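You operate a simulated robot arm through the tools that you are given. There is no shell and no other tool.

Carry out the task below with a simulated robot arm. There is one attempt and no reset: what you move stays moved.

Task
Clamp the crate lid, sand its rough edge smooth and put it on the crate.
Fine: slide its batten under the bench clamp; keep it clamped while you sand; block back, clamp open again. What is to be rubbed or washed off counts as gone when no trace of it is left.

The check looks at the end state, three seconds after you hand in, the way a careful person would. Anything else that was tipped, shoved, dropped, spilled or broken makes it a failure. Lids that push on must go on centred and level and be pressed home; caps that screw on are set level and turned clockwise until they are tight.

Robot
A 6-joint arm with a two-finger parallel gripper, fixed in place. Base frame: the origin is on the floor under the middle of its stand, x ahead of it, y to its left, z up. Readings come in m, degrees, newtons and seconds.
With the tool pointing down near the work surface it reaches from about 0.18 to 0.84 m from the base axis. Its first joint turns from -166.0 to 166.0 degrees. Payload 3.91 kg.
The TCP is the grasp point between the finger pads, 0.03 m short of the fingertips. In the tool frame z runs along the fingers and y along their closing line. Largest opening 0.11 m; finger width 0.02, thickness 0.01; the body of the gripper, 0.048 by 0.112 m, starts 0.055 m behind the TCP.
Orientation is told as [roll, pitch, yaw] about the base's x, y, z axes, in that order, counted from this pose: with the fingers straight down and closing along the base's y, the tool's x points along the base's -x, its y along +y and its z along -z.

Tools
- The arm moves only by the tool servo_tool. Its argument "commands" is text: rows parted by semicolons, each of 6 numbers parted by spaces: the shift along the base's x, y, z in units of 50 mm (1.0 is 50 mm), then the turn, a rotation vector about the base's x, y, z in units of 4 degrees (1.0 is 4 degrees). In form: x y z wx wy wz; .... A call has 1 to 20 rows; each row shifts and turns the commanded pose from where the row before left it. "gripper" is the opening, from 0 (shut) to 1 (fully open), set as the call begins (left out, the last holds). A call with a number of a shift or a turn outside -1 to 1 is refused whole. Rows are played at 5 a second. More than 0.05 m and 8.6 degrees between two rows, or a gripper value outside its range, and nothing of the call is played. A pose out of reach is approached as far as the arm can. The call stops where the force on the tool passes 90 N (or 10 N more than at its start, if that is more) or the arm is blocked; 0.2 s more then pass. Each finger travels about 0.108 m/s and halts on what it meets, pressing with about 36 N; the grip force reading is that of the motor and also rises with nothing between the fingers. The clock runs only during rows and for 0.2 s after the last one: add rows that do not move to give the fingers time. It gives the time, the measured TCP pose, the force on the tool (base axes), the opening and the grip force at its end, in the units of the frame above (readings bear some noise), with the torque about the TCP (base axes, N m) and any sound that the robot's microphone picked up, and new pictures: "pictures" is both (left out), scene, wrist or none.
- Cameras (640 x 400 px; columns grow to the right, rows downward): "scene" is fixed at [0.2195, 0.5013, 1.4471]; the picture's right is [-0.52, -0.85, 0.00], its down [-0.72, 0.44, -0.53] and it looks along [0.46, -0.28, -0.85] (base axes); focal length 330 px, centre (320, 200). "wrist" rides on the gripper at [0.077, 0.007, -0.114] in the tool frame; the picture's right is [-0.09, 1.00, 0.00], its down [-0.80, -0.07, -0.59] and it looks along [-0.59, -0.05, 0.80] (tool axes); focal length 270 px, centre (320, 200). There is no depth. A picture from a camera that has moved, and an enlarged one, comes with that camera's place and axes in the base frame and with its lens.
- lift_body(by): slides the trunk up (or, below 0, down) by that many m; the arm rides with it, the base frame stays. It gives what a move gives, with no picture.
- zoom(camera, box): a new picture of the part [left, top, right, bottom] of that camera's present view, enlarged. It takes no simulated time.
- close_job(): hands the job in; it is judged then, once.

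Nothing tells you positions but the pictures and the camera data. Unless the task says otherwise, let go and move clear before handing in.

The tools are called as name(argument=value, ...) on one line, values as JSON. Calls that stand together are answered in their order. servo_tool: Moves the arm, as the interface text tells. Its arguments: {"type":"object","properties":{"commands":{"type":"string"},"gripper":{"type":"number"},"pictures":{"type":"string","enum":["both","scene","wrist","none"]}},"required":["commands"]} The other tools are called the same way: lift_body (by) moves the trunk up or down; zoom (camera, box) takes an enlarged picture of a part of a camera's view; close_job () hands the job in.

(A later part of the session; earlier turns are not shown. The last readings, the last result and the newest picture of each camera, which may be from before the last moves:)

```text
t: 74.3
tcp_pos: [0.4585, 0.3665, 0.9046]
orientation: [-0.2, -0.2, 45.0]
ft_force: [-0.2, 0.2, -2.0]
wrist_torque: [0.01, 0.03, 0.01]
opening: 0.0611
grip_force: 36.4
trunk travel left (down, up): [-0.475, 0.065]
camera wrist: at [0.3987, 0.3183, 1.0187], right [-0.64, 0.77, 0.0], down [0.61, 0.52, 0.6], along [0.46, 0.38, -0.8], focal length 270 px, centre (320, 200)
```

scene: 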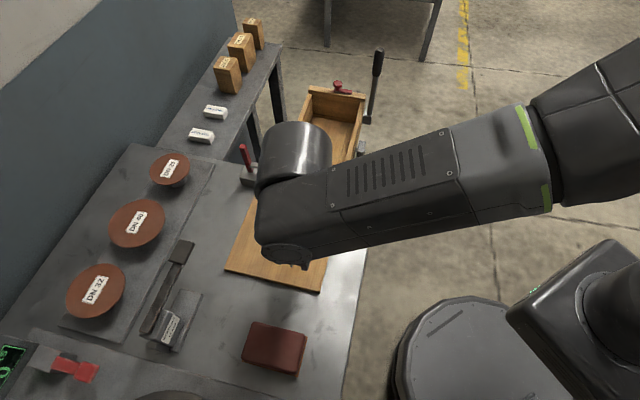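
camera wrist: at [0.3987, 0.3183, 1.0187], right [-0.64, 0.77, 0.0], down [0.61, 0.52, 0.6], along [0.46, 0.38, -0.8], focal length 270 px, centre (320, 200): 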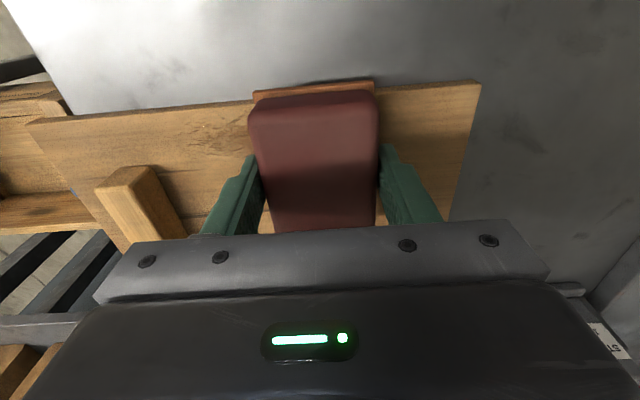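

Hovering just above the patch. I'll lower until the abrasive touches with a light load.

servo_tool(commands="0 0 -0.1 0 0 0;0 0 -0.04 0 0 0;0 0 0 0 0 0", pictures="none")

servo_tool(commands="0 0 -0.03 0 0 0;0 0 0 0 0 0", pictures="none")

servo_tool(commands="0 0 -0.03 0 0 0;0 0 0 0 0 0", pictures="none")

```text
t: 75.1
tcp_pos: [0.4583, 0.3669, 0.8978]
orientation: [-0.2, -0.3, 45.0]
ft_force: [-0.1, 0.5, -1.2]
wrist_torque: [0.01, 0.02, 0.01]
opening: 0.0611
grip_force: 36.2
trunk travel left (down, up): [-0.475, 0.065]
```

```text
t: 75.7
tcp_pos: [0.4578, 0.368, 0.8958]
orientation: [-0.2, -0.2, 45.1]
ft_force: [-0.3, 0.0, -1.5]
wrist_torque: [0.02, -0.02, -0.03]
opening: 0.0613
grip_force: 35.7
trunk travel left (down, up): [-0.475, 0.065]
```

```text
t: 76.3
tcp_pos: [0.4589, 0.3664, 0.8939]
orientation: [-0.2, -0.2, 45.1]
ft_force: [-0.3, 0.6, 0.3]
wrist_torque: [-0.02, -0.03, -0.04]
opening: 0.061
grip_force: 36.5
trunk travel left (down, up): [-0.475, 0.065]
```

servo_tool(commands="0 0 -0.02 0 0 0;0 0 0 0 0 0", pictures="none")

servo_tool(commands="0 0 -0.02 0 0 0;0 0 0 0 0 0", pictures="none")

```text
t: 76.9
tcp_pos: [0.4579, 0.3678, 0.8951]
orientation: [-0.3, -0.3, 45.0]
ft_force: [0.7, 1.7, 10.2]
wrist_torque: [-0.26, 0.2, 0.03]
opening: 0.0612
grip_force: 36.0
trunk travel left (down, up): [-0.475, 0.065]
```

```text
t: 77.5
tcp_pos: [0.4583, 0.3676, 0.8955]
orientation: [-0.1, -0.4, 45.1]
ft_force: [1.6, 2.9, 23.8]
wrist_torque: [-0.37, 0.42, 0.0]
opening: 0.0611
grip_force: 36.3
trunk travel left (down, up): [-0.475, 0.065]
```

Light contact is confirmed. I'll ease off slightly and make the first sanding strokes along the edge.

servo_tool(commands="0 0 0.008 0 0 0;0.153 -0.153 0 0 0 0;0.153 -0.153 0 0 0 0;0.153 -0.153 0 0 0 0;0.153 -0.153 0 0 0 0;0.153 -0.153 0 0 0 0;-0.153 0.153 0 0 0 0;-0.153 0.153 0 0 0 0;-0.153 0.153 0 0 0 0;-0.153 0.153 0 0 0 0;-0.153 0.153 0 0 0 0", pictures="both")

zoom(camera="scene", box=[200, 130, 400, 310])

```text
t: 79.9
tcp_pos: [0.4571, 0.3658, 0.894]
orientation: [0.0, -0.3, 45.0]
ft_force: [3.3, -3.6, 17.7]
wrist_torque: [-0.34, -0.36, 0.07]
opening: 0.0611
grip_force: 35.8
trunk travel left (down, up): [-0.475, 0.065]
camera wrist: at [0.3981, 0.3175, 1.0086], right [-0.64, 0.77, 0.0], down [0.61, 0.52, 0.6], along [0.46, 0.38, -0.8], focal length 270 px, centre (320, 200)
```

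scene: 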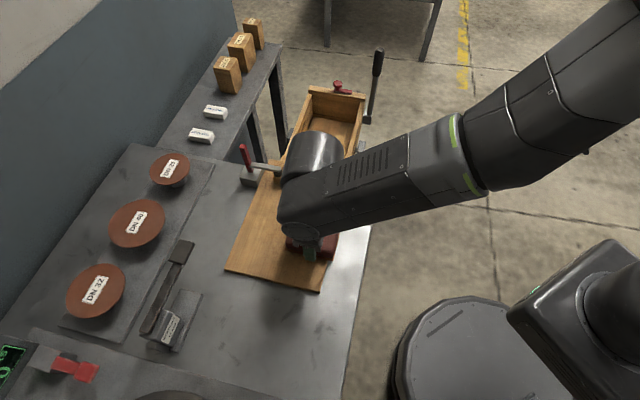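
wrist: 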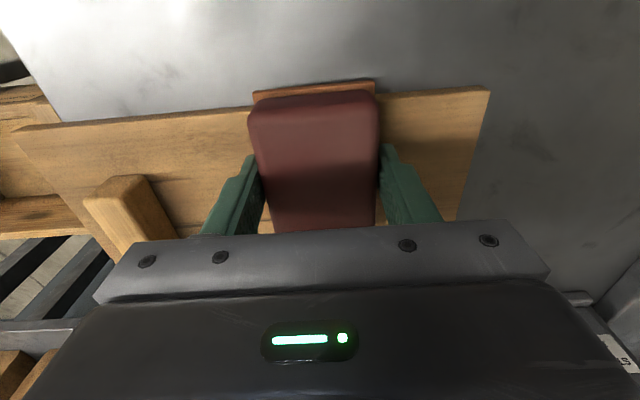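

```text
2.22 times, centred on (300, 220) of scene
camera zoom: at [0.2195, 0.5013, 1.4471], right [-0.52, -0.85, 0.0], down [-0.72, 0.44, -0.53], along [0.46, -0.28, -0.85], focal length 733 px, centre (364, 156)
```

zoom: 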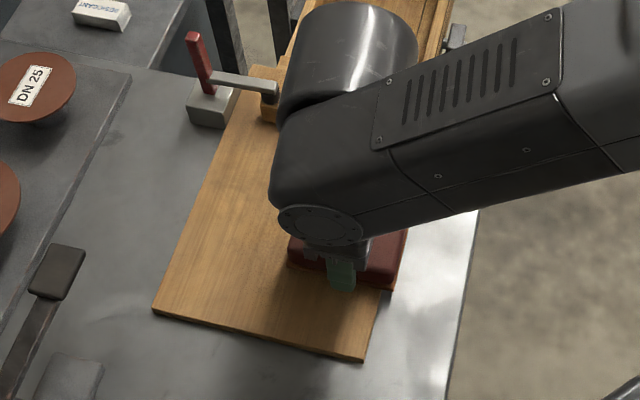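

The patch is already fading. I'll continue with more strokes over the full length.

servo_tool(commands="0.153 -0.153 0 0 0 0;0.153 -0.153 0 0 0 0;0.153 -0.153 0 0 0 0;0.153 -0.153 0 0 0 0;0.153 -0.153 0 0 0 0;-0.153 0.153 0 0 0 0;-0.153 0.153 0 0 0 0;-0.153 0.153 0 0 0 0;-0.153 0.153 0 0 0 0;-0.153 0.153 0 0 0 0;-0.153 0.153 0 0 0 0;-0.153 0.153 0 0 0 0;0.153 -0.153 0 0 0 0;0.153 -0.153 0 0 0 0;0.153 -0.153 0 0 0 0;0.153 -0.153 0 0 0 0;0.153 -0.153 0 0 0 0;0.153 -0.153 0 0 0 0;0.153 -0.153 0 0 0 0;0 0 0 0 0 0", pictures="wrist")

servo_tool(commands="-0.153 0.153 0 0 0 0;-0.153 0.153 0 0 0 0;-0.153 0.153 0 0 0 0;-0.153 0.153 0 0 0 0;-0.153 0.153 0 0 0 0;-0.153 0.153 0 0 0 0;-0.153 0.153 0 0 0 0;0 0 0 0 0 0", pictures="wrist")

```text
t: 84.1
tcp_pos: [0.4956, 0.3288, 0.8932]
orientation: [-0.2, -0.3, 45.0]
ft_force: [-3.8, 3.1, 16.1]
wrist_torque: [0.19, 0.28, 0.06]
opening: 0.0615
grip_force: 35.6
trunk travel left (down, up): [-0.475, 0.065]
camera wrist: at [0.4355, 0.2795, 1.0083], right [-0.64, 0.77, 0.0], down [0.61, 0.52, 0.6], along [0.46, 0.38, -0.8], focal length 270 px, centre (320, 200)
```

wrist: 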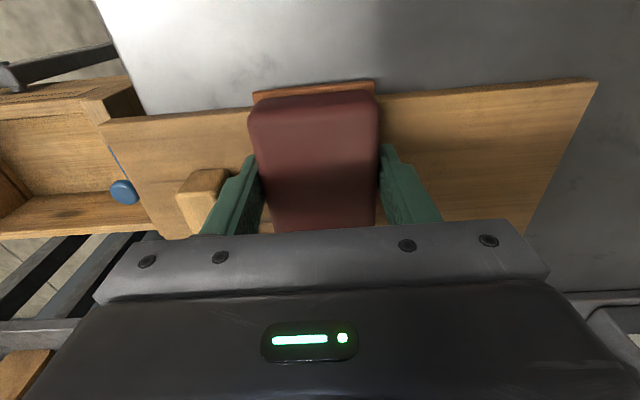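

```text
t: 85.9
tcp_pos: [0.4427, 0.3831, 0.8931]
orientation: [-0.2, -0.2, 44.9]
ft_force: [1.9, -2.6, 11.4]
wrist_torque: [-0.06, -0.16, -0.06]
opening: 0.0611
grip_force: 35.6
trunk travel left (down, up): [-0.475, 0.065]
camera wrist: at [0.3836, 0.333, 1.0083], right [-0.64, 0.77, 0.0], down [0.61, 0.52, 0.6], along [0.46, 0.38, -0.8], focal length 270 px, centre (320, 200)
```

wrist: 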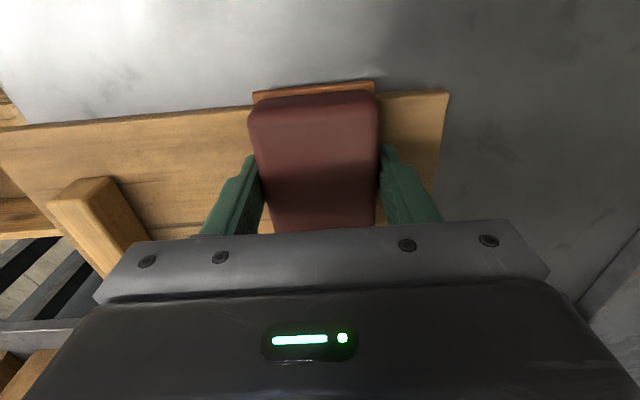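

Now I'll lift the block off and look closely at the edge.

servo_tool(commands="0 0 0.2 0 0 0;0 0 0.5 0 0 0;0 0 0.6 0 0 0;-0.3 0.7 0 0 0 0;-0.3 0.7 0 0 0 0;0 0 0 0 0 0", pictures="both")

zoom(camera="wrist", box=[0, 40, 260, 200])

zoom(camera="scene", box=[220, 130, 380, 310])

```text
t: 87.3
tcp_pos: [0.413, 0.4529, 0.9603]
orientation: [-0.2, -0.2, 44.9]
ft_force: [-1.0, -0.5, -2.1]
wrist_torque: [0.0, -0.03, 0.0]
opening: 0.0612
grip_force: 36.3
trunk travel left (down, up): [-0.475, 0.065]
camera wrist: at [0.3534, 0.4044, 1.0738], right [-0.64, 0.77, 0.0], down [0.61, 0.52, 0.6], along [0.46, 0.38, -0.8], focal length 270 px, centre (320, 200)
```

scene: 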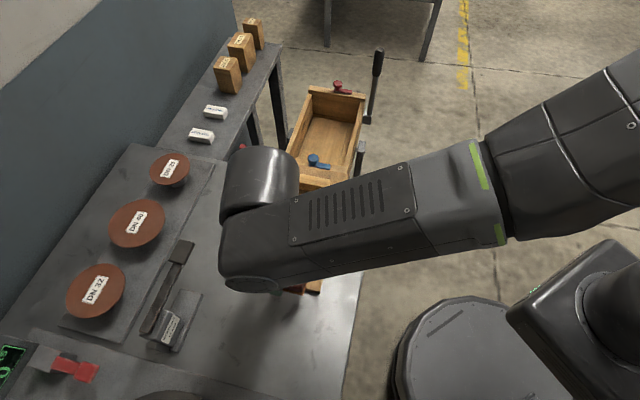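
wrist: 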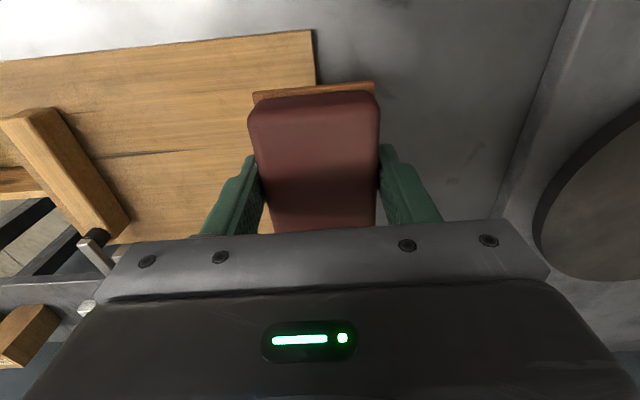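

```text
2.46 times, centred on (130, 120) of wrist
camera zoom: at [0.3534, 0.4044, 1.0738], right [-0.64, 0.77, 0.0], down [0.61, 0.52, 0.6], along [0.46, 0.38, -0.8], focal length 665 px, centre (788, 397)
```

zoom: 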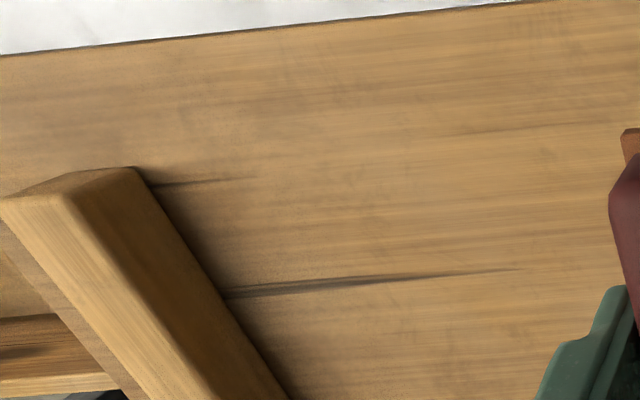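

```text
2.22 times, centred on (300, 220) of scene
camera zoom: at [0.2195, 0.5013, 1.4471], right [-0.52, -0.85, 0.0], down [-0.72, 0.44, -0.53], along [0.46, -0.28, -0.85], focal length 733 px, centre (364, 156)
```

zoom: 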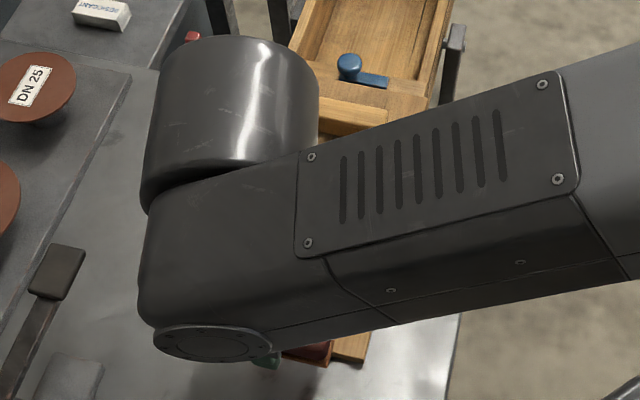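

The patch appears gone. To be sure no trace is left, I'll move the camera right over it for a closer look, still holding the block.

servo_tool(commands="0.5 -0.613 0 0 0 0;0.5 -0.613 0 0 0 0;0.5 -0.613 0 0 0 0;0 0 0 0 0 0", pictures="wrist")

zoom(camera="wrist", box=[150, 40, 330, 130])

zoom(camera="wrist", box=[300, 20, 480, 120])

```text
t: 88.3
tcp_pos: [0.488, 0.3595, 0.9586]
orientation: [-0.2, -0.2, 45.0]
ft_force: [0.4, -0.3, -1.0]
wrist_torque: [0.06, -0.02, 0.0]
opening: 0.0612
grip_force: 35.9
trunk travel left (down, up): [-0.475, 0.065]
camera wrist: at [0.4285, 0.3111, 1.0723], right [-0.64, 0.77, 0.0], down [0.61, 0.52, 0.6], along [0.46, 0.38, -0.8], focal length 270 px, centre (320, 200)
```

wrist: 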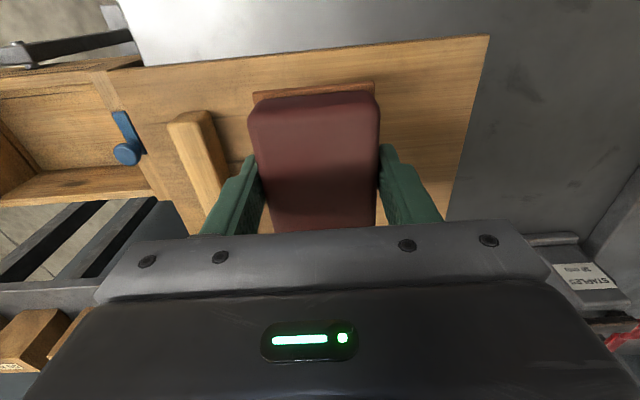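

```text
3.56 times, centred on (240, 85) of wrist
camera zoom: at [0.4285, 0.3111, 1.0723], right [-0.64, 0.77, 0.0], down [0.61, 0.52, 0.6], along [0.46, 0.38, -0.8], focal length 961 px, centre (604, 609)
```

zoom: 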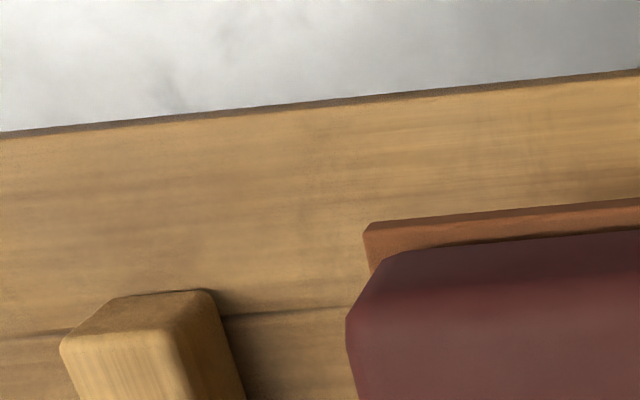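

```text
3.56 times, centred on (390, 70) of wrist
camera zoom: at [0.4285, 0.3111, 1.0723], right [-0.64, 0.77, 0.0], down [0.61, 0.52, 0.6], along [0.46, 0.38, -0.8], focal length 961 px, centre (71, 662)
```

zoom: 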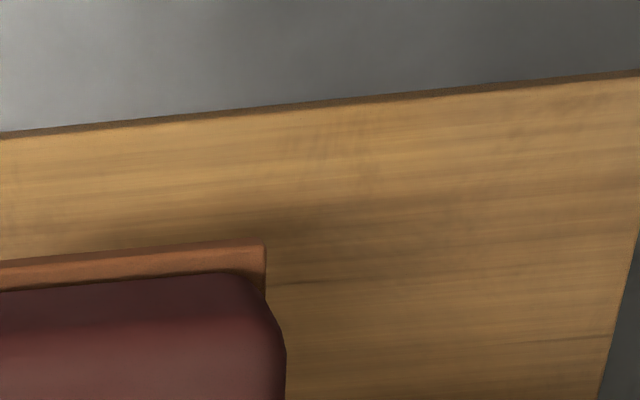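

It looks clean wood throughout. For safety I'll make one more full pass with slightly shifted strokes while the lid is still clamped.

servo_tool(commands="-0.707 0.17 0 0 0 0;0 0 -0.4 0 0 0;0 0 -0.4 0 0 0;0 0 -0.4 0 0 0;0 0 -0.06 0 0 0;0 0 0 0 0 0", pictures="none")

servo_tool(commands="0 0 -0.04 0 0 0;0 0 0 0 0 0", pictures="none")

```text
t: 89.7
tcp_pos: [0.4526, 0.3687, 0.8953]
orientation: [-0.2, -0.2, 45.0]
ft_force: [0.9, 0.6, -0.9]
wrist_torque: [0.01, 0.0, -0.04]
opening: 0.0609
grip_force: 35.7
trunk travel left (down, up): [-0.475, 0.065]
```

```text
t: 90.3
tcp_pos: [0.4528, 0.3697, 0.8926]
orientation: [-0.3, -0.3, 45.0]
ft_force: [1.6, 0.6, 5.1]
wrist_torque: [-0.08, 0.11, -0.01]
opening: 0.061
grip_force: 35.5
trunk travel left (down, up): [-0.475, 0.065]
```

servo_tool(commands="0 0 -0.02 0 0 0;0.144 -0.144 0 0 0 0;0.144 -0.144 0 0 0 0;0.144 -0.144 0 0 0 0;0.144 -0.144 0 0 0 0;0.144 -0.144 0 0 0 0;0.144 -0.144 0 0 0 0;-0.16 0.16 0 0 0 0;-0.16 0.16 0 0 0 0;-0.16 0.16 0 0 0 0;-0.16 0.16 0 0 0 0;-0.16 0.16 0 0 0 0;-0.16 0.16 0 0 0 0;-0.16 0.16 0 0 0 0;0.16 -0.16 0 0 0 0;0.16 -0.16 0 0 0 0;0.16 -0.16 0 0 0 0;0.16 -0.16 0 0 0 0;0.16 -0.16 0 0 0 0", pictures="none")

servo_tool(commands="0.16 -0.16 0 0 0 0;0.16 -0.16 0 0 0 0;-0.16 0.16 0 0 0 0;-0.16 0.16 0 0 0 0;-0.16 0.16 0 0 0 0;-0.16 0.16 0 0 0 0;-0.16 0.16 0 0 0 0;-0.16 0.16 0 0 0 0;-0.16 0.16 0 0 0 0;0 0 0 0 0 0", pictures="none")

```text
t: 94.3
tcp_pos: [0.4775, 0.3412, 0.8928]
orientation: [-0.2, -0.3, 45.0]
ft_force: [-4.1, 4.1, 22.8]
wrist_torque: [0.48, 0.28, 0.02]
opening: 0.0614
grip_force: 35.5
trunk travel left (down, up): [-0.475, 0.065]
```

```text
t: 96.5
tcp_pos: [0.4391, 0.38, 0.893]
orientation: [-0.1, -0.4, 45.0]
ft_force: [5.6, -7.2, 24.6]
wrist_torque: [-0.23, -0.37, -0.17]
opening: 0.061
grip_force: 35.9
trunk travel left (down, up): [-0.475, 0.065]
```

Done sanding. Now I'll lift the block and carry it back to its place.

servo_tool(commands="0 0 0.2 0 0 0;0 0 0.4 0 0 0;0 0 0.5 0 0 0;-0.573 0.6875 0 0 0 0;-0.573 0.6875 0 0 0 0;-0.573 0.6875 0 0 0 0;-0.573 0.6875 0 0 0 0;0 0 0 0 0 0", pictures="wrist")

zoom(camera="wrist", box=[0, 40, 260, 240])

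```text
t: 98.3
tcp_pos: [0.3244, 0.5192, 0.9461]
orientation: [-0.2, -0.1, 45.0]
ft_force: [0.5, 0.0, -1.7]
wrist_torque: [-0.02, 0.04, -0.02]
opening: 0.0612
grip_force: 36.4
trunk travel left (down, up): [-0.475, 0.065]
camera wrist: at [0.2652, 0.4706, 1.0611], right [-0.64, 0.77, 0.0], down [0.61, 0.52, 0.6], along [0.46, 0.38, -0.8], focal length 270 px, centre (320, 200)
```

wrist: 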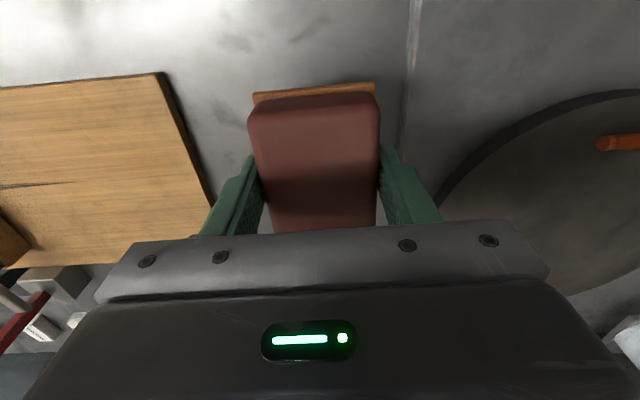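

```text
2.00 times, centred on (130, 140) of wrist
camera zoom: at [0.2652, 0.4706, 1.0611], right [-0.64, 0.77, 0.0], down [0.61, 0.52, 0.6], along [0.46, 0.38, -0.8], focal length 541 px, centre (700, 320)
```

zoom: 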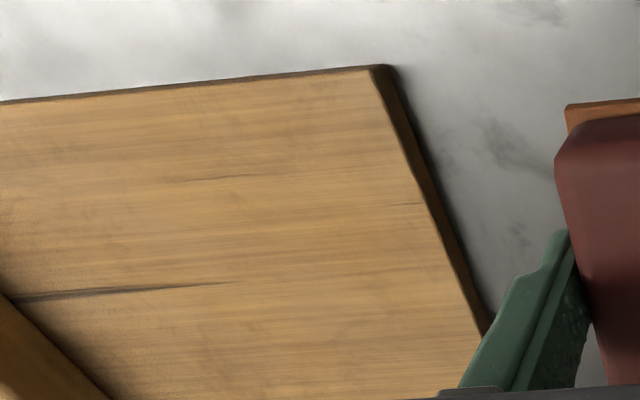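

The edge is clean. I'll lower the block onto its original spot, feeling for the bench.

servo_tool(commands="0 -0.02 -0.4 0 0 0;0 0 -0.4 0 0 0;0 0 -0.4 0 0 0;0 0 0 0 0 0", pictures="none")

servo_tool(commands="0 0 -0.03 0 0 0;0 0 0 0 0 0", pictures="none")

servo_tool(commands="0 0 -0.03 0 0 0;0 0 0 0 0 0", pictures="none")

```text
t: 99.3
tcp_pos: [0.3242, 0.5181, 0.886]
orientation: [-0.2, -0.1, 44.9]
ft_force: [-0.2, 0.2, -0.5]
wrist_torque: [0.0, 0.01, 0.0]
opening: 0.0614
grip_force: 36.4
trunk travel left (down, up): [-0.475, 0.065]
```

```text
t: 99.9
tcp_pos: [0.3255, 0.5185, 0.8858]
orientation: [-0.2, -0.2, 45.1]
ft_force: [0.3, -0.2, -1.1]
wrist_torque: [0.0, 0.01, -0.01]
opening: 0.0611
grip_force: 36.2
trunk travel left (down, up): [-0.475, 0.065]
```

```text
t: 100.5
tcp_pos: [0.3247, 0.5197, 0.885]
orientation: [-0.2, -0.2, 45.0]
ft_force: [0.5, 0.5, -1.4]
wrist_torque: [-0.01, -0.01, 0.02]
opening: 0.0611
grip_force: 36.1
trunk travel left (down, up): [-0.475, 0.065]
```

servo_tool(commands="0 0 -0.03 0 0 0;0 0 0 0 0 0", pictures="none")

servo_tool(commands="0 0 -0.02 0 0 0;0 0 0 0 0 0", pictures="none")

servo_tool(commands="0 0 -0.02 0 0 0;0 0 0 0 0 0", pictures="none")

```text
t: 101.1
tcp_pos: [0.324, 0.5186, 0.8831]
orientation: [-0.2, -0.2, 45.0]
ft_force: [0.0, 0.0, -1.5]
wrist_torque: [0.0, 0.04, 0.0]
opening: 0.0611
grip_force: 36.6
trunk travel left (down, up): [-0.475, 0.065]
```

```text
t: 101.7
tcp_pos: [0.3251, 0.5189, 0.8821]
orientation: [-0.2, -0.2, 45.1]
ft_force: [0.1, -0.7, -1.9]
wrist_torque: [0.02, 0.01, 0.02]
opening: 0.0616
grip_force: 36.1
trunk travel left (down, up): [-0.475, 0.065]
```

```text
t: 102.3
tcp_pos: [0.324, 0.5176, 0.8818]
orientation: [-0.2, -0.2, 45.0]
ft_force: [-1.6, 0.1, 4.2]
wrist_torque: [0.05, -0.03, 0.01]
opening: 0.0612
grip_force: 36.2
trunk travel left (down, up): [-0.475, 0.065]
```

The block rests on the bench. I'll release it and rise straight up.

servo_tool(commands="0 0 0 0 0 0;0 0 0 0 0 0;0 0 0 0 0 0", gripper=0.76, pictures="none")

servo_tool(commands="0 0 0.3 0 0 0;0 0 0.6 0 0 0;0 0 0.8 0 0 0;0 0 0.8 0 0 0;0 0 0 0 0 0", pictures="both")

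```text
t: 103.1
tcp_pos: [0.3238, 0.5183, 0.8797]
orientation: [-0.1, -0.2, 45.0]
ft_force: [0.3, 0.3, -0.6]
wrist_torque: [-0.02, 0.03, -0.01]
opening: 0.0834
grip_force: 0.0
trunk travel left (down, up): [-0.475, 0.065]
```

```text
t: 104.3
tcp_pos: [0.325, 0.5181, 1.0056]
orientation: [-0.3, -0.2, 45.1]
ft_force: [0.1, -0.6, -0.1]
wrist_torque: [-0.03, 0.0, 0.02]
opening: 0.0834
grip_force: 0.1
trunk travel left (down, up): [-0.475, 0.065]
camera wrist: at [0.2656, 0.4691, 1.1206], right [-0.64, 0.77, 0.0], down [0.61, 0.52, 0.6], along [0.46, 0.38, -0.8], focal length 270 px, centre (320, 200)
```

scene: 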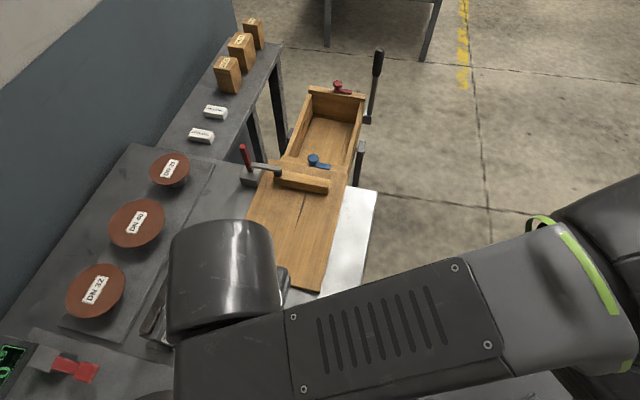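
wrist: 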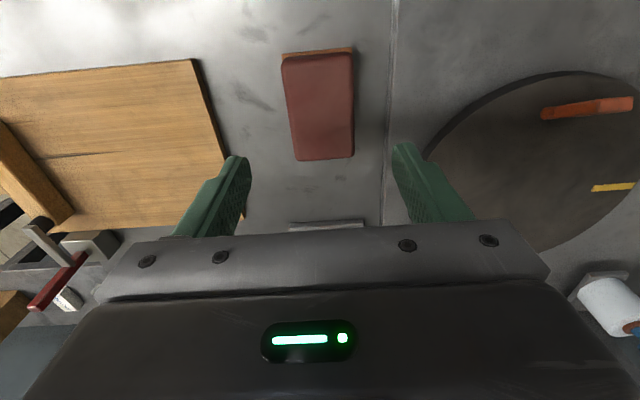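

The block is back in place. Next I'll open the clamp: close the fingers and move to the lid side of the upright red handle, above the clamp arm.

servo_tool(commands="0.814 -0.323 0 0 0 0;0.814 -0.323 0 0 0 0;0.814 -0.323 0 0 0 0;0.814 -0.323 0 0 0 0;0.814 -0.323 0 0 0 0;0.814 -0.323 0 0 0 0;0.814 -0.323 0 0 0 0;0.814 -0.323 0 0 0 0;0 0 0 0 0 0", gripper=0.0, pictures="both")

zoom(camera="scene", box=[190, 110, 310, 200])

zoom(camera="wrist", box=[240, 60, 400, 240])

```text
t: 106.3
tcp_pos: [0.6513, 0.3885, 1.0068]
orientation: [-0.2, -0.1, 45.0]
ft_force: [0.5, 0.1, 0.9]
wrist_torque: [0.01, 0.01, 0.03]
opening: 0.0002
grip_force: 36.2
trunk travel left (down, up): [-0.475, 0.065]
camera wrist: at [0.5918, 0.3403, 1.1204], right [-0.64, 0.77, 0.0], down [0.61, 0.52, 0.6], along [0.46, 0.38, -0.8], focal length 270 px, centre (320, 200)
```

scene: 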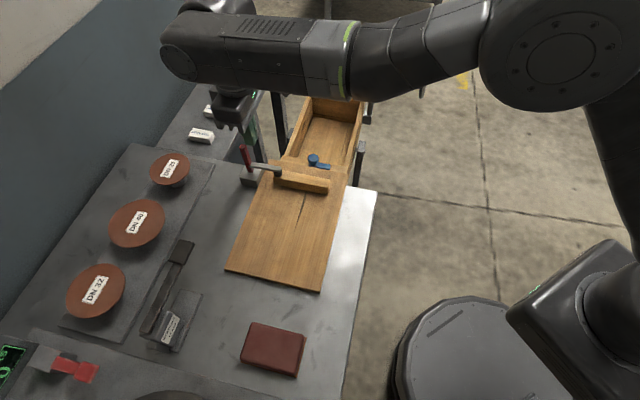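
wrist: 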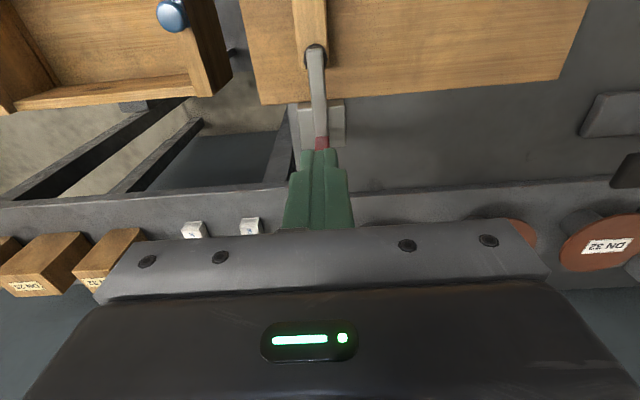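

```text
4.44 times, centred on (250, 155) of scene
camera zoom: at [0.2195, 0.5013, 1.4471], right [-0.52, -0.85, 0.0], down [-0.72, 0.44, -0.53], along [0.46, -0.28, -0.85], focal length 1466 px, centre (631, 400)
```

zoom: 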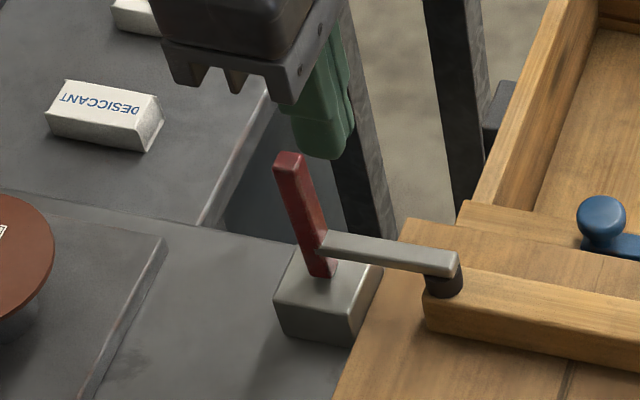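

```text
2.22 times, centred on (320, 150) of wrist
camera zoom: at [0.5918, 0.3403, 1.1204], right [-0.64, 0.77, 0.0], down [0.61, 0.52, 0.6], along [0.46, 0.38, -0.8], focal length 601 px, centre (320, 311)
```

zoom: 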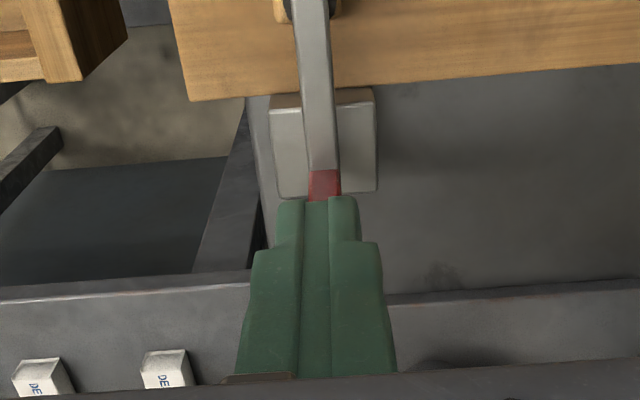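

The finger is on the lid side of the handle with a few mm clearance. I'll descend and push the handle back toward the wall.

servo_tool(commands="-0.05 -0.05 -0.3 0 0 0;0 0 -0.5 0 0 0;0 0 0 0 0 0", pictures="none")

servo_tool(commands="0.099 0.099 0 0 0 0;0.099 0.099 0 0 0 0;0.099 0.099 0 0 0 0;0.099 0.099 0 0 0 0;0 0 0 0 0 0", pictures="none")

zoom(camera="scene", box=[190, 110, 310, 200])

```text
t: 107.1
tcp_pos: [0.6487, 0.3865, 0.9668]
orientation: [-0.2, -0.2, 44.9]
ft_force: [-0.7, -0.4, -0.6]
wrist_torque: [0.0, -0.01, -0.01]
opening: 0.0
grip_force: 36.0
trunk travel left (down, up): [-0.475, 0.065]
```

```text
t: 108.3
tcp_pos: [0.6683, 0.4059, 0.965]
orientation: [-0.3, -0.1, 45.0]
ft_force: [0.1, 0.8, 0.4]
wrist_torque: [0.03, -0.01, -0.02]
opening: 0.0
grip_force: 36.3
trunk travel left (down, up): [-0.475, 0.065]
```

```text
4.44 times, centred on (250, 155) of scene
camera zoom: at [0.2195, 0.5013, 1.4471], right [-0.52, -0.85, 0.0], down [-0.72, 0.44, -0.53], along [0.46, -0.28, -0.85], focal length 1466 px, centre (631, 400)
```

zoom: 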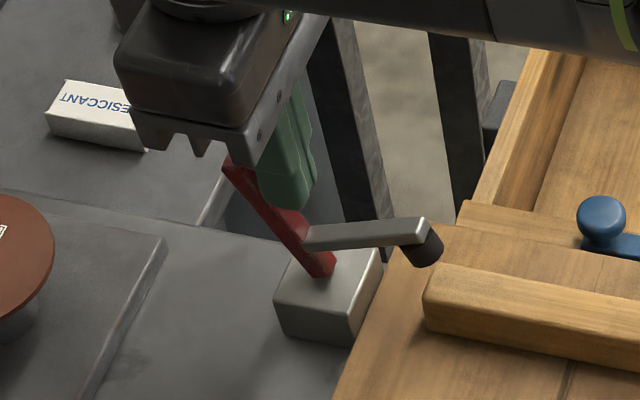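

The handle is swinging open with almost no force. I'll continue.

servo_tool(commands="0.099 0.099 -0.02 0 0 0;0.099 0.099 -0.02 0 0 0;0.099 0.099 -0.02 0 0 0;0 0 0 0 0 0", pictures="none")

zoom(camera="scene", box=[190, 110, 310, 200])

```text
t: 109.3
tcp_pos: [0.6831, 0.4211, 0.964]
orientation: [-0.2, -0.3, 45.0]
ft_force: [0.2, -0.6, -0.7]
wrist_torque: [-0.04, 0.01, -0.01]
opening: 0.0002
grip_force: 36.2
trunk travel left (down, up): [-0.475, 0.065]
```

```text
4.44 times, centred on (250, 155) of scene
camera zoom: at [0.2195, 0.5013, 1.4471], right [-0.52, -0.85, 0.0], down [-0.72, 0.44, -0.53], along [0.46, -0.28, -0.85], focal length 1466 px, centre (631, 400)
```

zoom: 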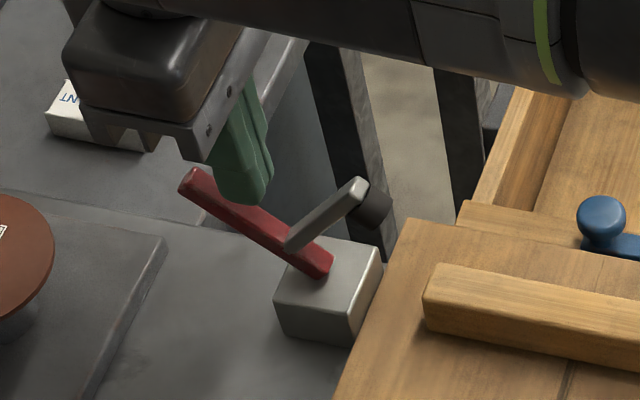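

The clamp is open again, exactly as at the start. Before picking up the lid I'll measure the crate opening precisely with the wrist camera from two heights.

servo_tool(commands="0 0 0.7 0 0 0;0 0 0.7 0 0 0;0.2546 -0.896 0 0 0 0;0.2546 -0.896 0 0 0 0;0.2546 -0.896 0 0 0 0;0.2546 -0.896 0 0 0 0;0.2546 -0.896 0 0 0 0;0.2546 -0.896 0 0 0 0;0.2546 -0.896 0 0 0 0;0 0 0 0 0 0", pictures="wrist")

zoom(camera="wrist", box=[120, 0, 480, 230])

```text
t: 111.5
tcp_pos: [0.7725, 0.1069, 1.0333]
orientation: [-0.2, -0.2, 45.1]
ft_force: [0.3, 0.3, 0.5]
wrist_torque: [0.01, 0.04, -0.01]
opening: 0.0
grip_force: 36.0
trunk travel left (down, up): [-0.475, 0.065]
camera wrist: at [0.7132, 0.0581, 1.1473], right [-0.64, 0.77, 0.0], down [0.61, 0.52, 0.6], along [0.46, 0.38, -0.8], focal length 270 px, centre (320, 200)
```

wrist: 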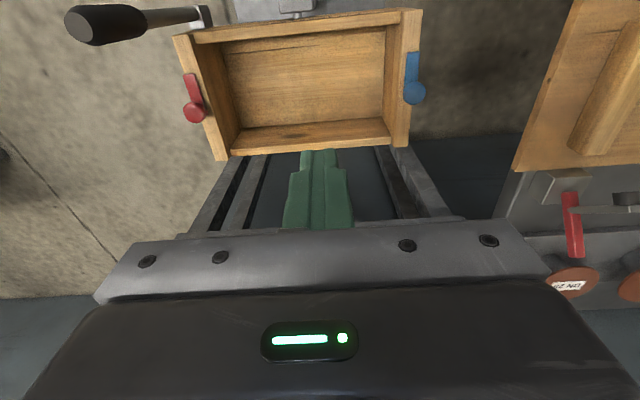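

```text
1.74 times, centred on (300, 115) of wrist
camera zoom: at [0.7132, 0.0581, 1.1473], right [-0.64, 0.77, 0.0], down [0.61, 0.52, 0.6], along [0.46, 0.38, -0.8], focal length 470 px, centre (355, 348)
```

zoom: 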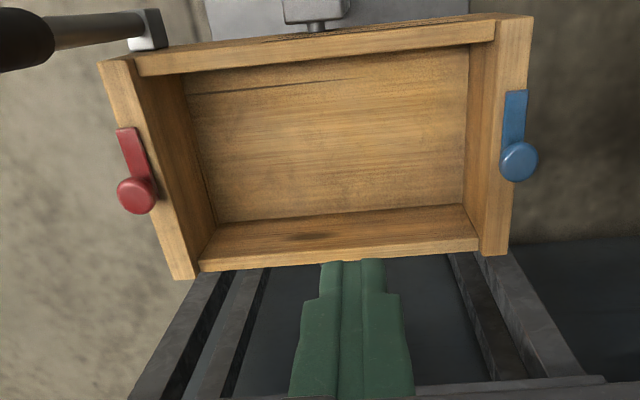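

Great view of the crate opening. I'll zoom in on each end for accurate edges.

zoom(camera="wrist", box=[165, 10, 265, 90])

zoom(camera="wrist", box=[175, 90, 275, 170])

zoom(camera="wrist", box=[350, 0, 450, 80])

zoom(camera="wrist", box=[350, 80, 450, 160])

```text
5.00 times, centred on (215, 50) of wrist
camera zoom: at [0.7132, 0.0581, 1.1473], right [-0.64, 0.77, 0.0], down [0.61, 0.52, 0.6], along [0.46, 0.38, -0.8], focal length 1351 px, centre (845, 950)
```

zoom: 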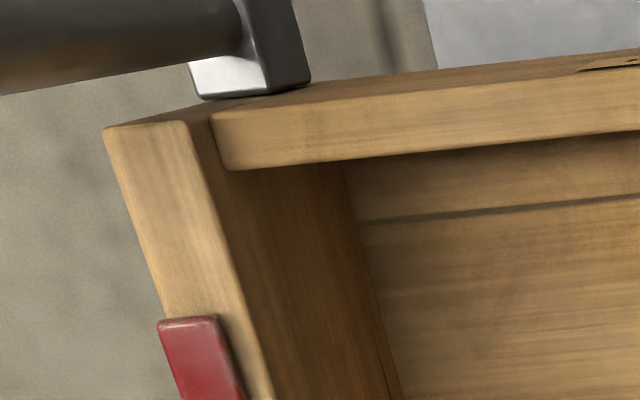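

```text
5.00 times, centred on (225, 130) of wrist
camera zoom: at [0.7132, 0.0581, 1.1473], right [-0.64, 0.77, 0.0], down [0.61, 0.52, 0.6], along [0.46, 0.38, -0.8], focal length 1351 px, centre (795, 550)
```

zoom: 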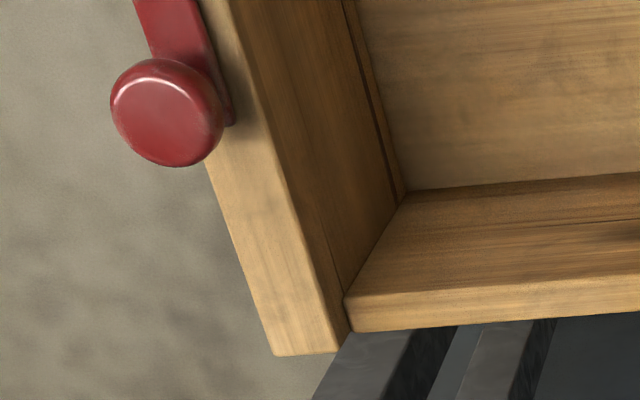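

```text
5.00 times, centred on (400, 40) of wrist
camera zoom: at [0.7132, 0.0581, 1.1473], right [-0.64, 0.77, 0.0], down [0.61, 0.52, 0.6], along [0.46, 0.38, -0.8], focal length 1351 px, centre (-80, 1000)
```

zoom: 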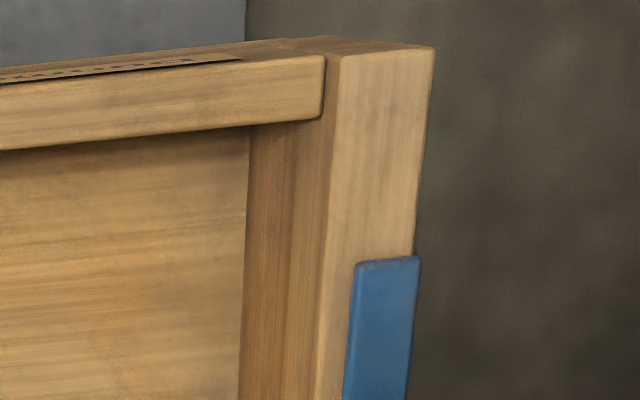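

```text
5.00 times, centred on (400, 120) of wrist
camera zoom: at [0.7132, 0.0581, 1.1473], right [-0.64, 0.77, 0.0], down [0.61, 0.52, 0.6], along [0.46, 0.38, -0.8], focal length 1351 px, centre (-80, 600)
```

zoom: 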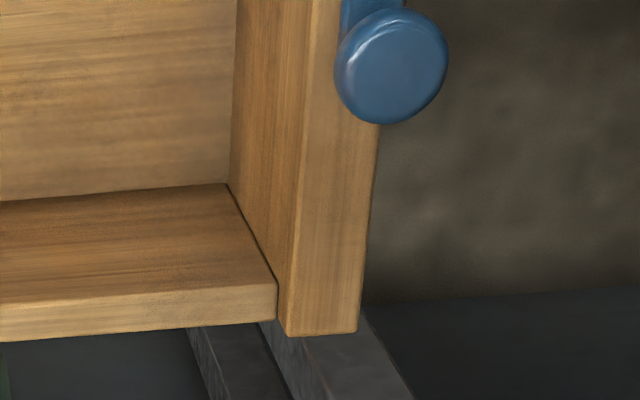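

The lid drops between the end boards onto the side walls, which are about 17 mm lower than the end-board tops. I'll take a second view from 10 cm lower to pin down the height.

servo_tool(commands="0 0 -0.7 0 0 0;0 0 -0.7 0 0 0;0 0 -0.6 0 0 0;0 0 0 0 0 0;0 0 0 0 0 0", pictures="wrist")

zoom(camera="wrist", box=[100, 0, 220, 96])

zoom(camera="wrist", box=[130, 120, 250, 216])

zoom(camera="wrist", box=[370, 0, 490, 96])

zoom(camera="wrist", box=[360, 110, 480, 206])

```text
t: 112.7
tcp_pos: [0.771, 0.1093, 0.9312]
orientation: [-0.2, -0.2, 45.0]
ft_force: [0.2, 0.6, 0.0]
wrist_torque: [-0.06, -0.01, 0.03]
opening: 0.0
grip_force: 35.8
trunk travel left (down, up): [-0.475, 0.065]
camera wrist: at [0.7124, 0.0587, 1.0468], right [-0.64, 0.77, 0.0], down [0.61, 0.52, 0.6], along [0.46, 0.38, -0.8], focal length 270 px, centre (320, 200)
```

wrist: 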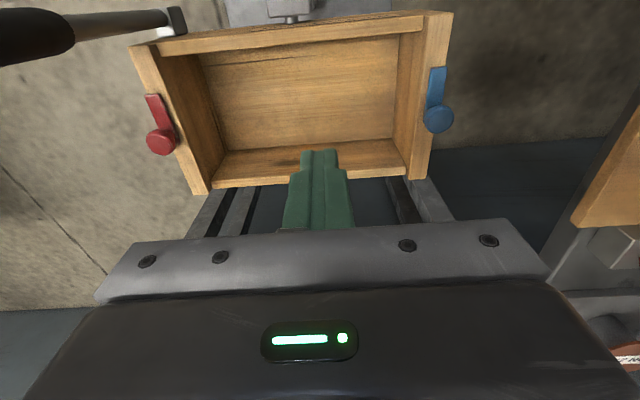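

```text
4.17 times, centred on (160, 48) of wrist
camera zoom: at [0.7124, 0.0587, 1.0468], right [-0.64, 0.77, 0.0], down [0.61, 0.52, 0.6], along [0.46, 0.38, -0.8], focal length 1126 px, centre (987, 833)
```

zoom: 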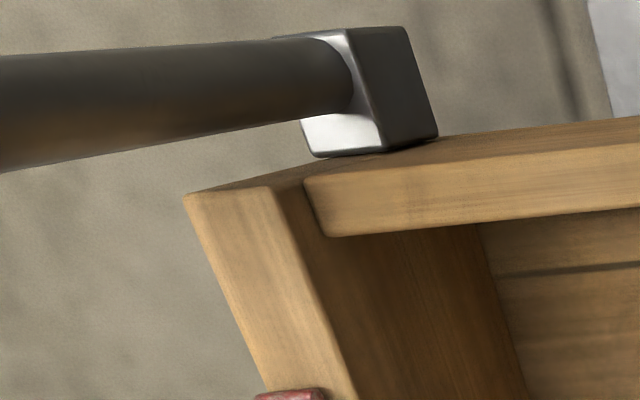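

```text
4.17 times, centred on (190, 168) of wrist
camera zoom: at [0.7124, 0.0587, 1.0468], right [-0.64, 0.77, 0.0], down [0.61, 0.52, 0.6], along [0.46, 0.38, -0.8], focal length 1126 px, centre (862, 333)
```

zoom: 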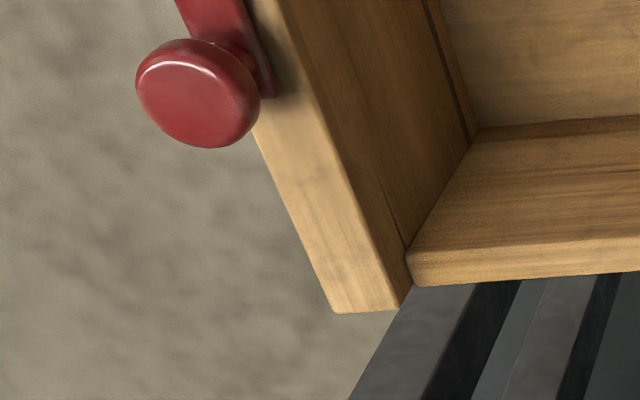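

```text
4.17 times, centred on (430, 48) of wrist
camera zoom: at [0.7124, 0.0587, 1.0468], right [-0.64, 0.77, 0.0], down [0.61, 0.52, 0.6], along [0.46, 0.38, -0.8], focal length 1126 px, centre (-138, 833)
```

zoom: 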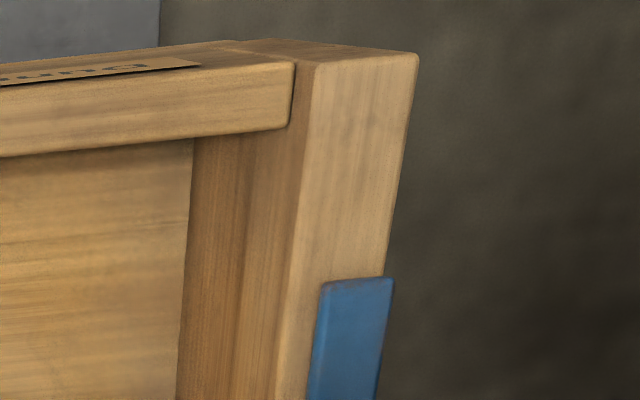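

```text
4.17 times, centred on (420, 158) of wrist
camera zoom: at [0.7124, 0.0587, 1.0468], right [-0.64, 0.77, 0.0], down [0.61, 0.52, 0.6], along [0.46, 0.38, -0.8], focal length 1126 px, centre (-97, 375)
```

zoom: 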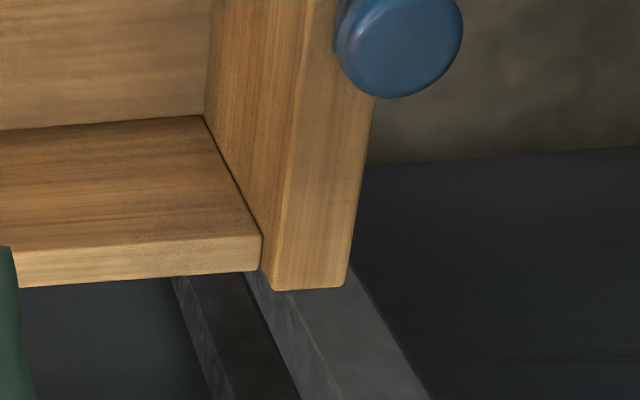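

The crate's centre comes out at u≈0.498, v≈0.659 consistently from both heights, with inner length about 0.277 m. Now I'll view the lid again with the same camera, to measure exactly where the batten sits on it.

servo_tool(commands="0 0 0.8 0 0 0;0 0 0.8 0 0 0;0 0 0.8 0 0 0;-0.6375 0.628 0 0 0 0;-0.6375 0.628 0 0 0 0;-0.6375 0.628 0 0 0 0;-0.6375 0.628 0 0 0 0;-0.6375 0.628 0 0 0 0;-0.6375 0.628 0 0 0 0;-0.6375 0.628 0 0 0 0;-0.6375 0.628 0 0 0 0;0 0 0 0 0 0;0 0 0 0 0 0", pictures="both")

zoom(camera="wrist", box=[140, 30, 260, 126])

zoom(camera="wrist", box=[380, 20, 500, 116])

zoom(camera="wrist", box=[140, 130, 260, 226])

zoom(camera="wrist", box=[380, 120, 500, 216])

```text
t: 115.5
tcp_pos: [0.5164, 0.3586, 1.0527]
orientation: [-0.3, -0.3, 45.0]
ft_force: [0.0, -0.6, -0.2]
wrist_torque: [0.01, 0.02, 0.03]
opening: 0.0001
grip_force: 35.6
trunk travel left (down, up): [-0.475, 0.065]
camera wrist: at [0.457, 0.3102, 1.167], right [-0.64, 0.77, 0.0], down [0.61, 0.52, 0.6], along [0.46, 0.38, -0.8], focal length 270 px, centre (320, 200)
```

scene: 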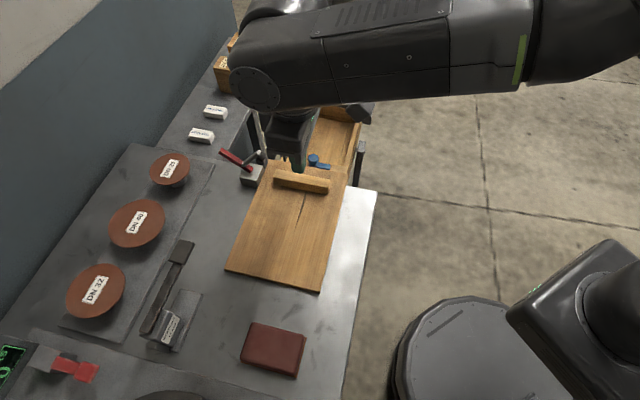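
wrist: 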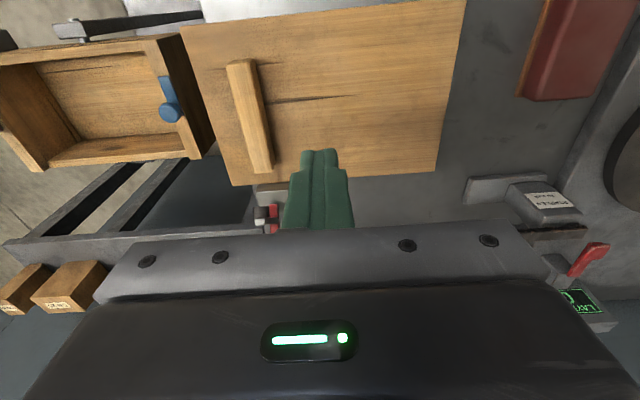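

```text
4.17 times, centred on (200, 78) of wrist
camera zoom: at [0.457, 0.3102, 1.167], right [-0.64, 0.77, 0.0], down [0.61, 0.52, 0.6], along [0.46, 0.38, -0.8], focal length 1126 px, centre (820, 708)
```

zoom: 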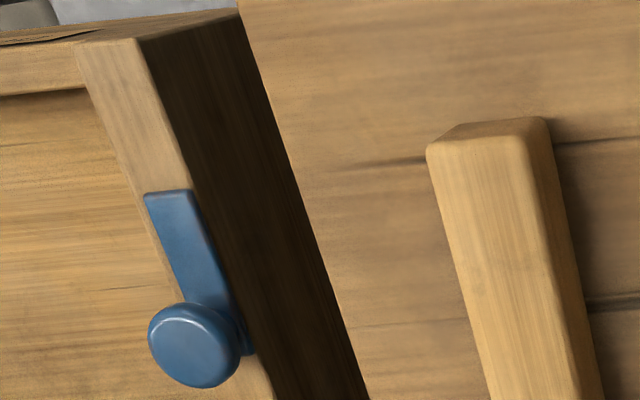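

```text
4.17 times, centred on (440, 68) of wrist
camera zoom: at [0.457, 0.3102, 1.167], right [-0.64, 0.77, 0.0], down [0.61, 0.52, 0.6], along [0.46, 0.38, -0.8], focal length 1126 px, centre (-180, 750)
```

zoom: 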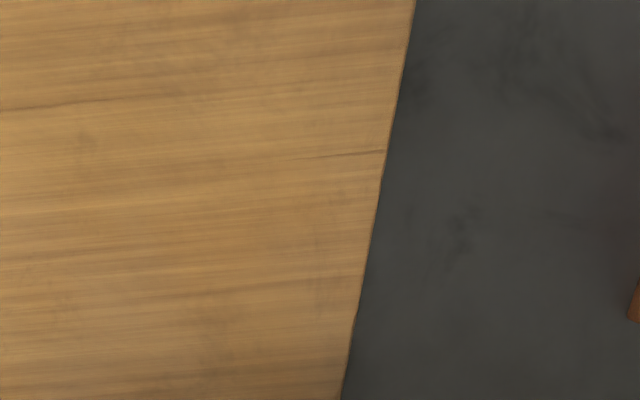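

```text
4.17 times, centred on (200, 178) of wrist
camera zoom: at [0.457, 0.3102, 1.167], right [-0.64, 0.77, 0.0], down [0.61, 0.52, 0.6], along [0.46, 0.38, -0.8], focal length 1126 px, centre (820, 292)
```

zoom: 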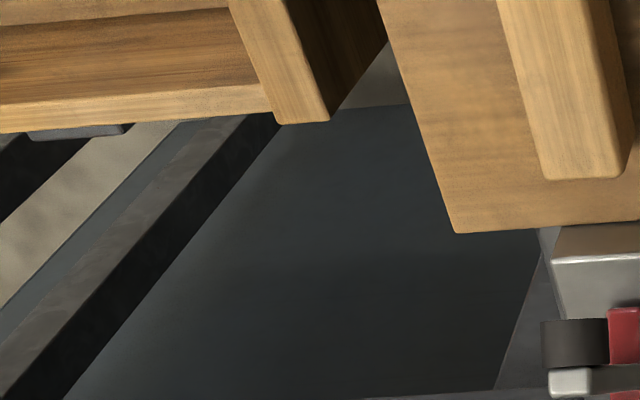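

```text
4.17 times, centred on (440, 168) of wrist
camera zoom: at [0.457, 0.3102, 1.167], right [-0.64, 0.77, 0.0], down [0.61, 0.52, 0.6], along [0.46, 0.38, -0.8], focal length 1126 px, centre (-180, 333)
```

zoom: 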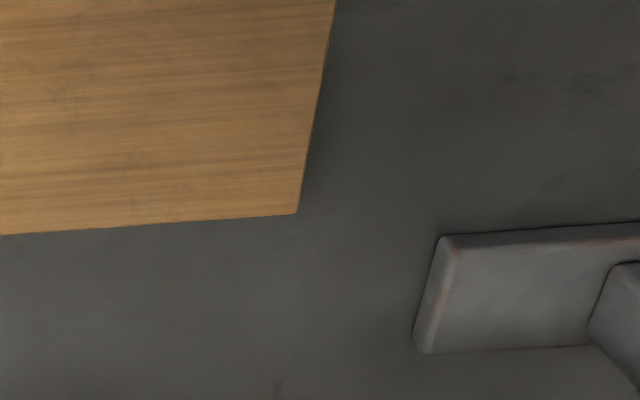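

I have good edge data for the lid: its centre is 0.081–0.082 m from the batten. I'll also check its near long edge in this view.

zoom(camera="wrist", box=[170, 0, 290, 60])

zoom(camera="wrist", box=[360, 0, 480, 60])

```text
5.33 times, centred on (230, 30) of wrist
camera zoom: at [0.457, 0.3102, 1.167], right [-0.64, 0.77, 0.0], down [0.61, 0.52, 0.6], along [0.46, 0.38, -0.8], focal length 1442 px, centre (800, 1107)
```

zoom: 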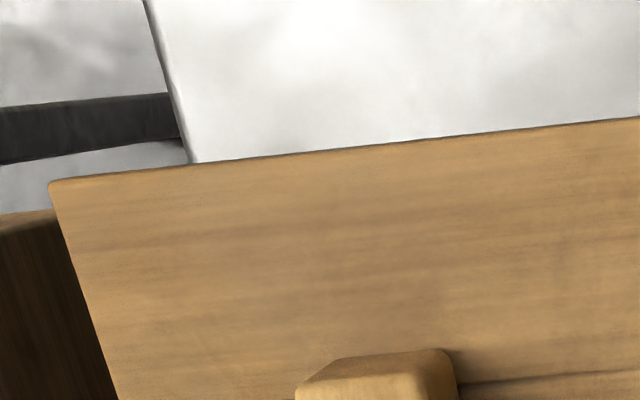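

```text
5.33 times, centred on (420, 30) of wrist
camera zoom: at [0.457, 0.3102, 1.167], right [-0.64, 0.77, 0.0], down [0.61, 0.52, 0.6], along [0.46, 0.38, -0.8], focal length 1442 px, centre (-213, 1107)
```

zoom: 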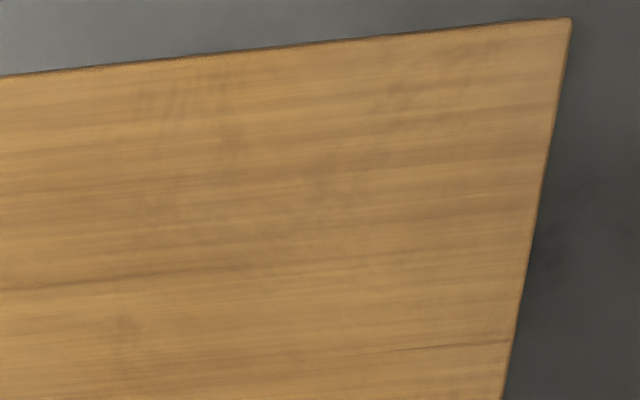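

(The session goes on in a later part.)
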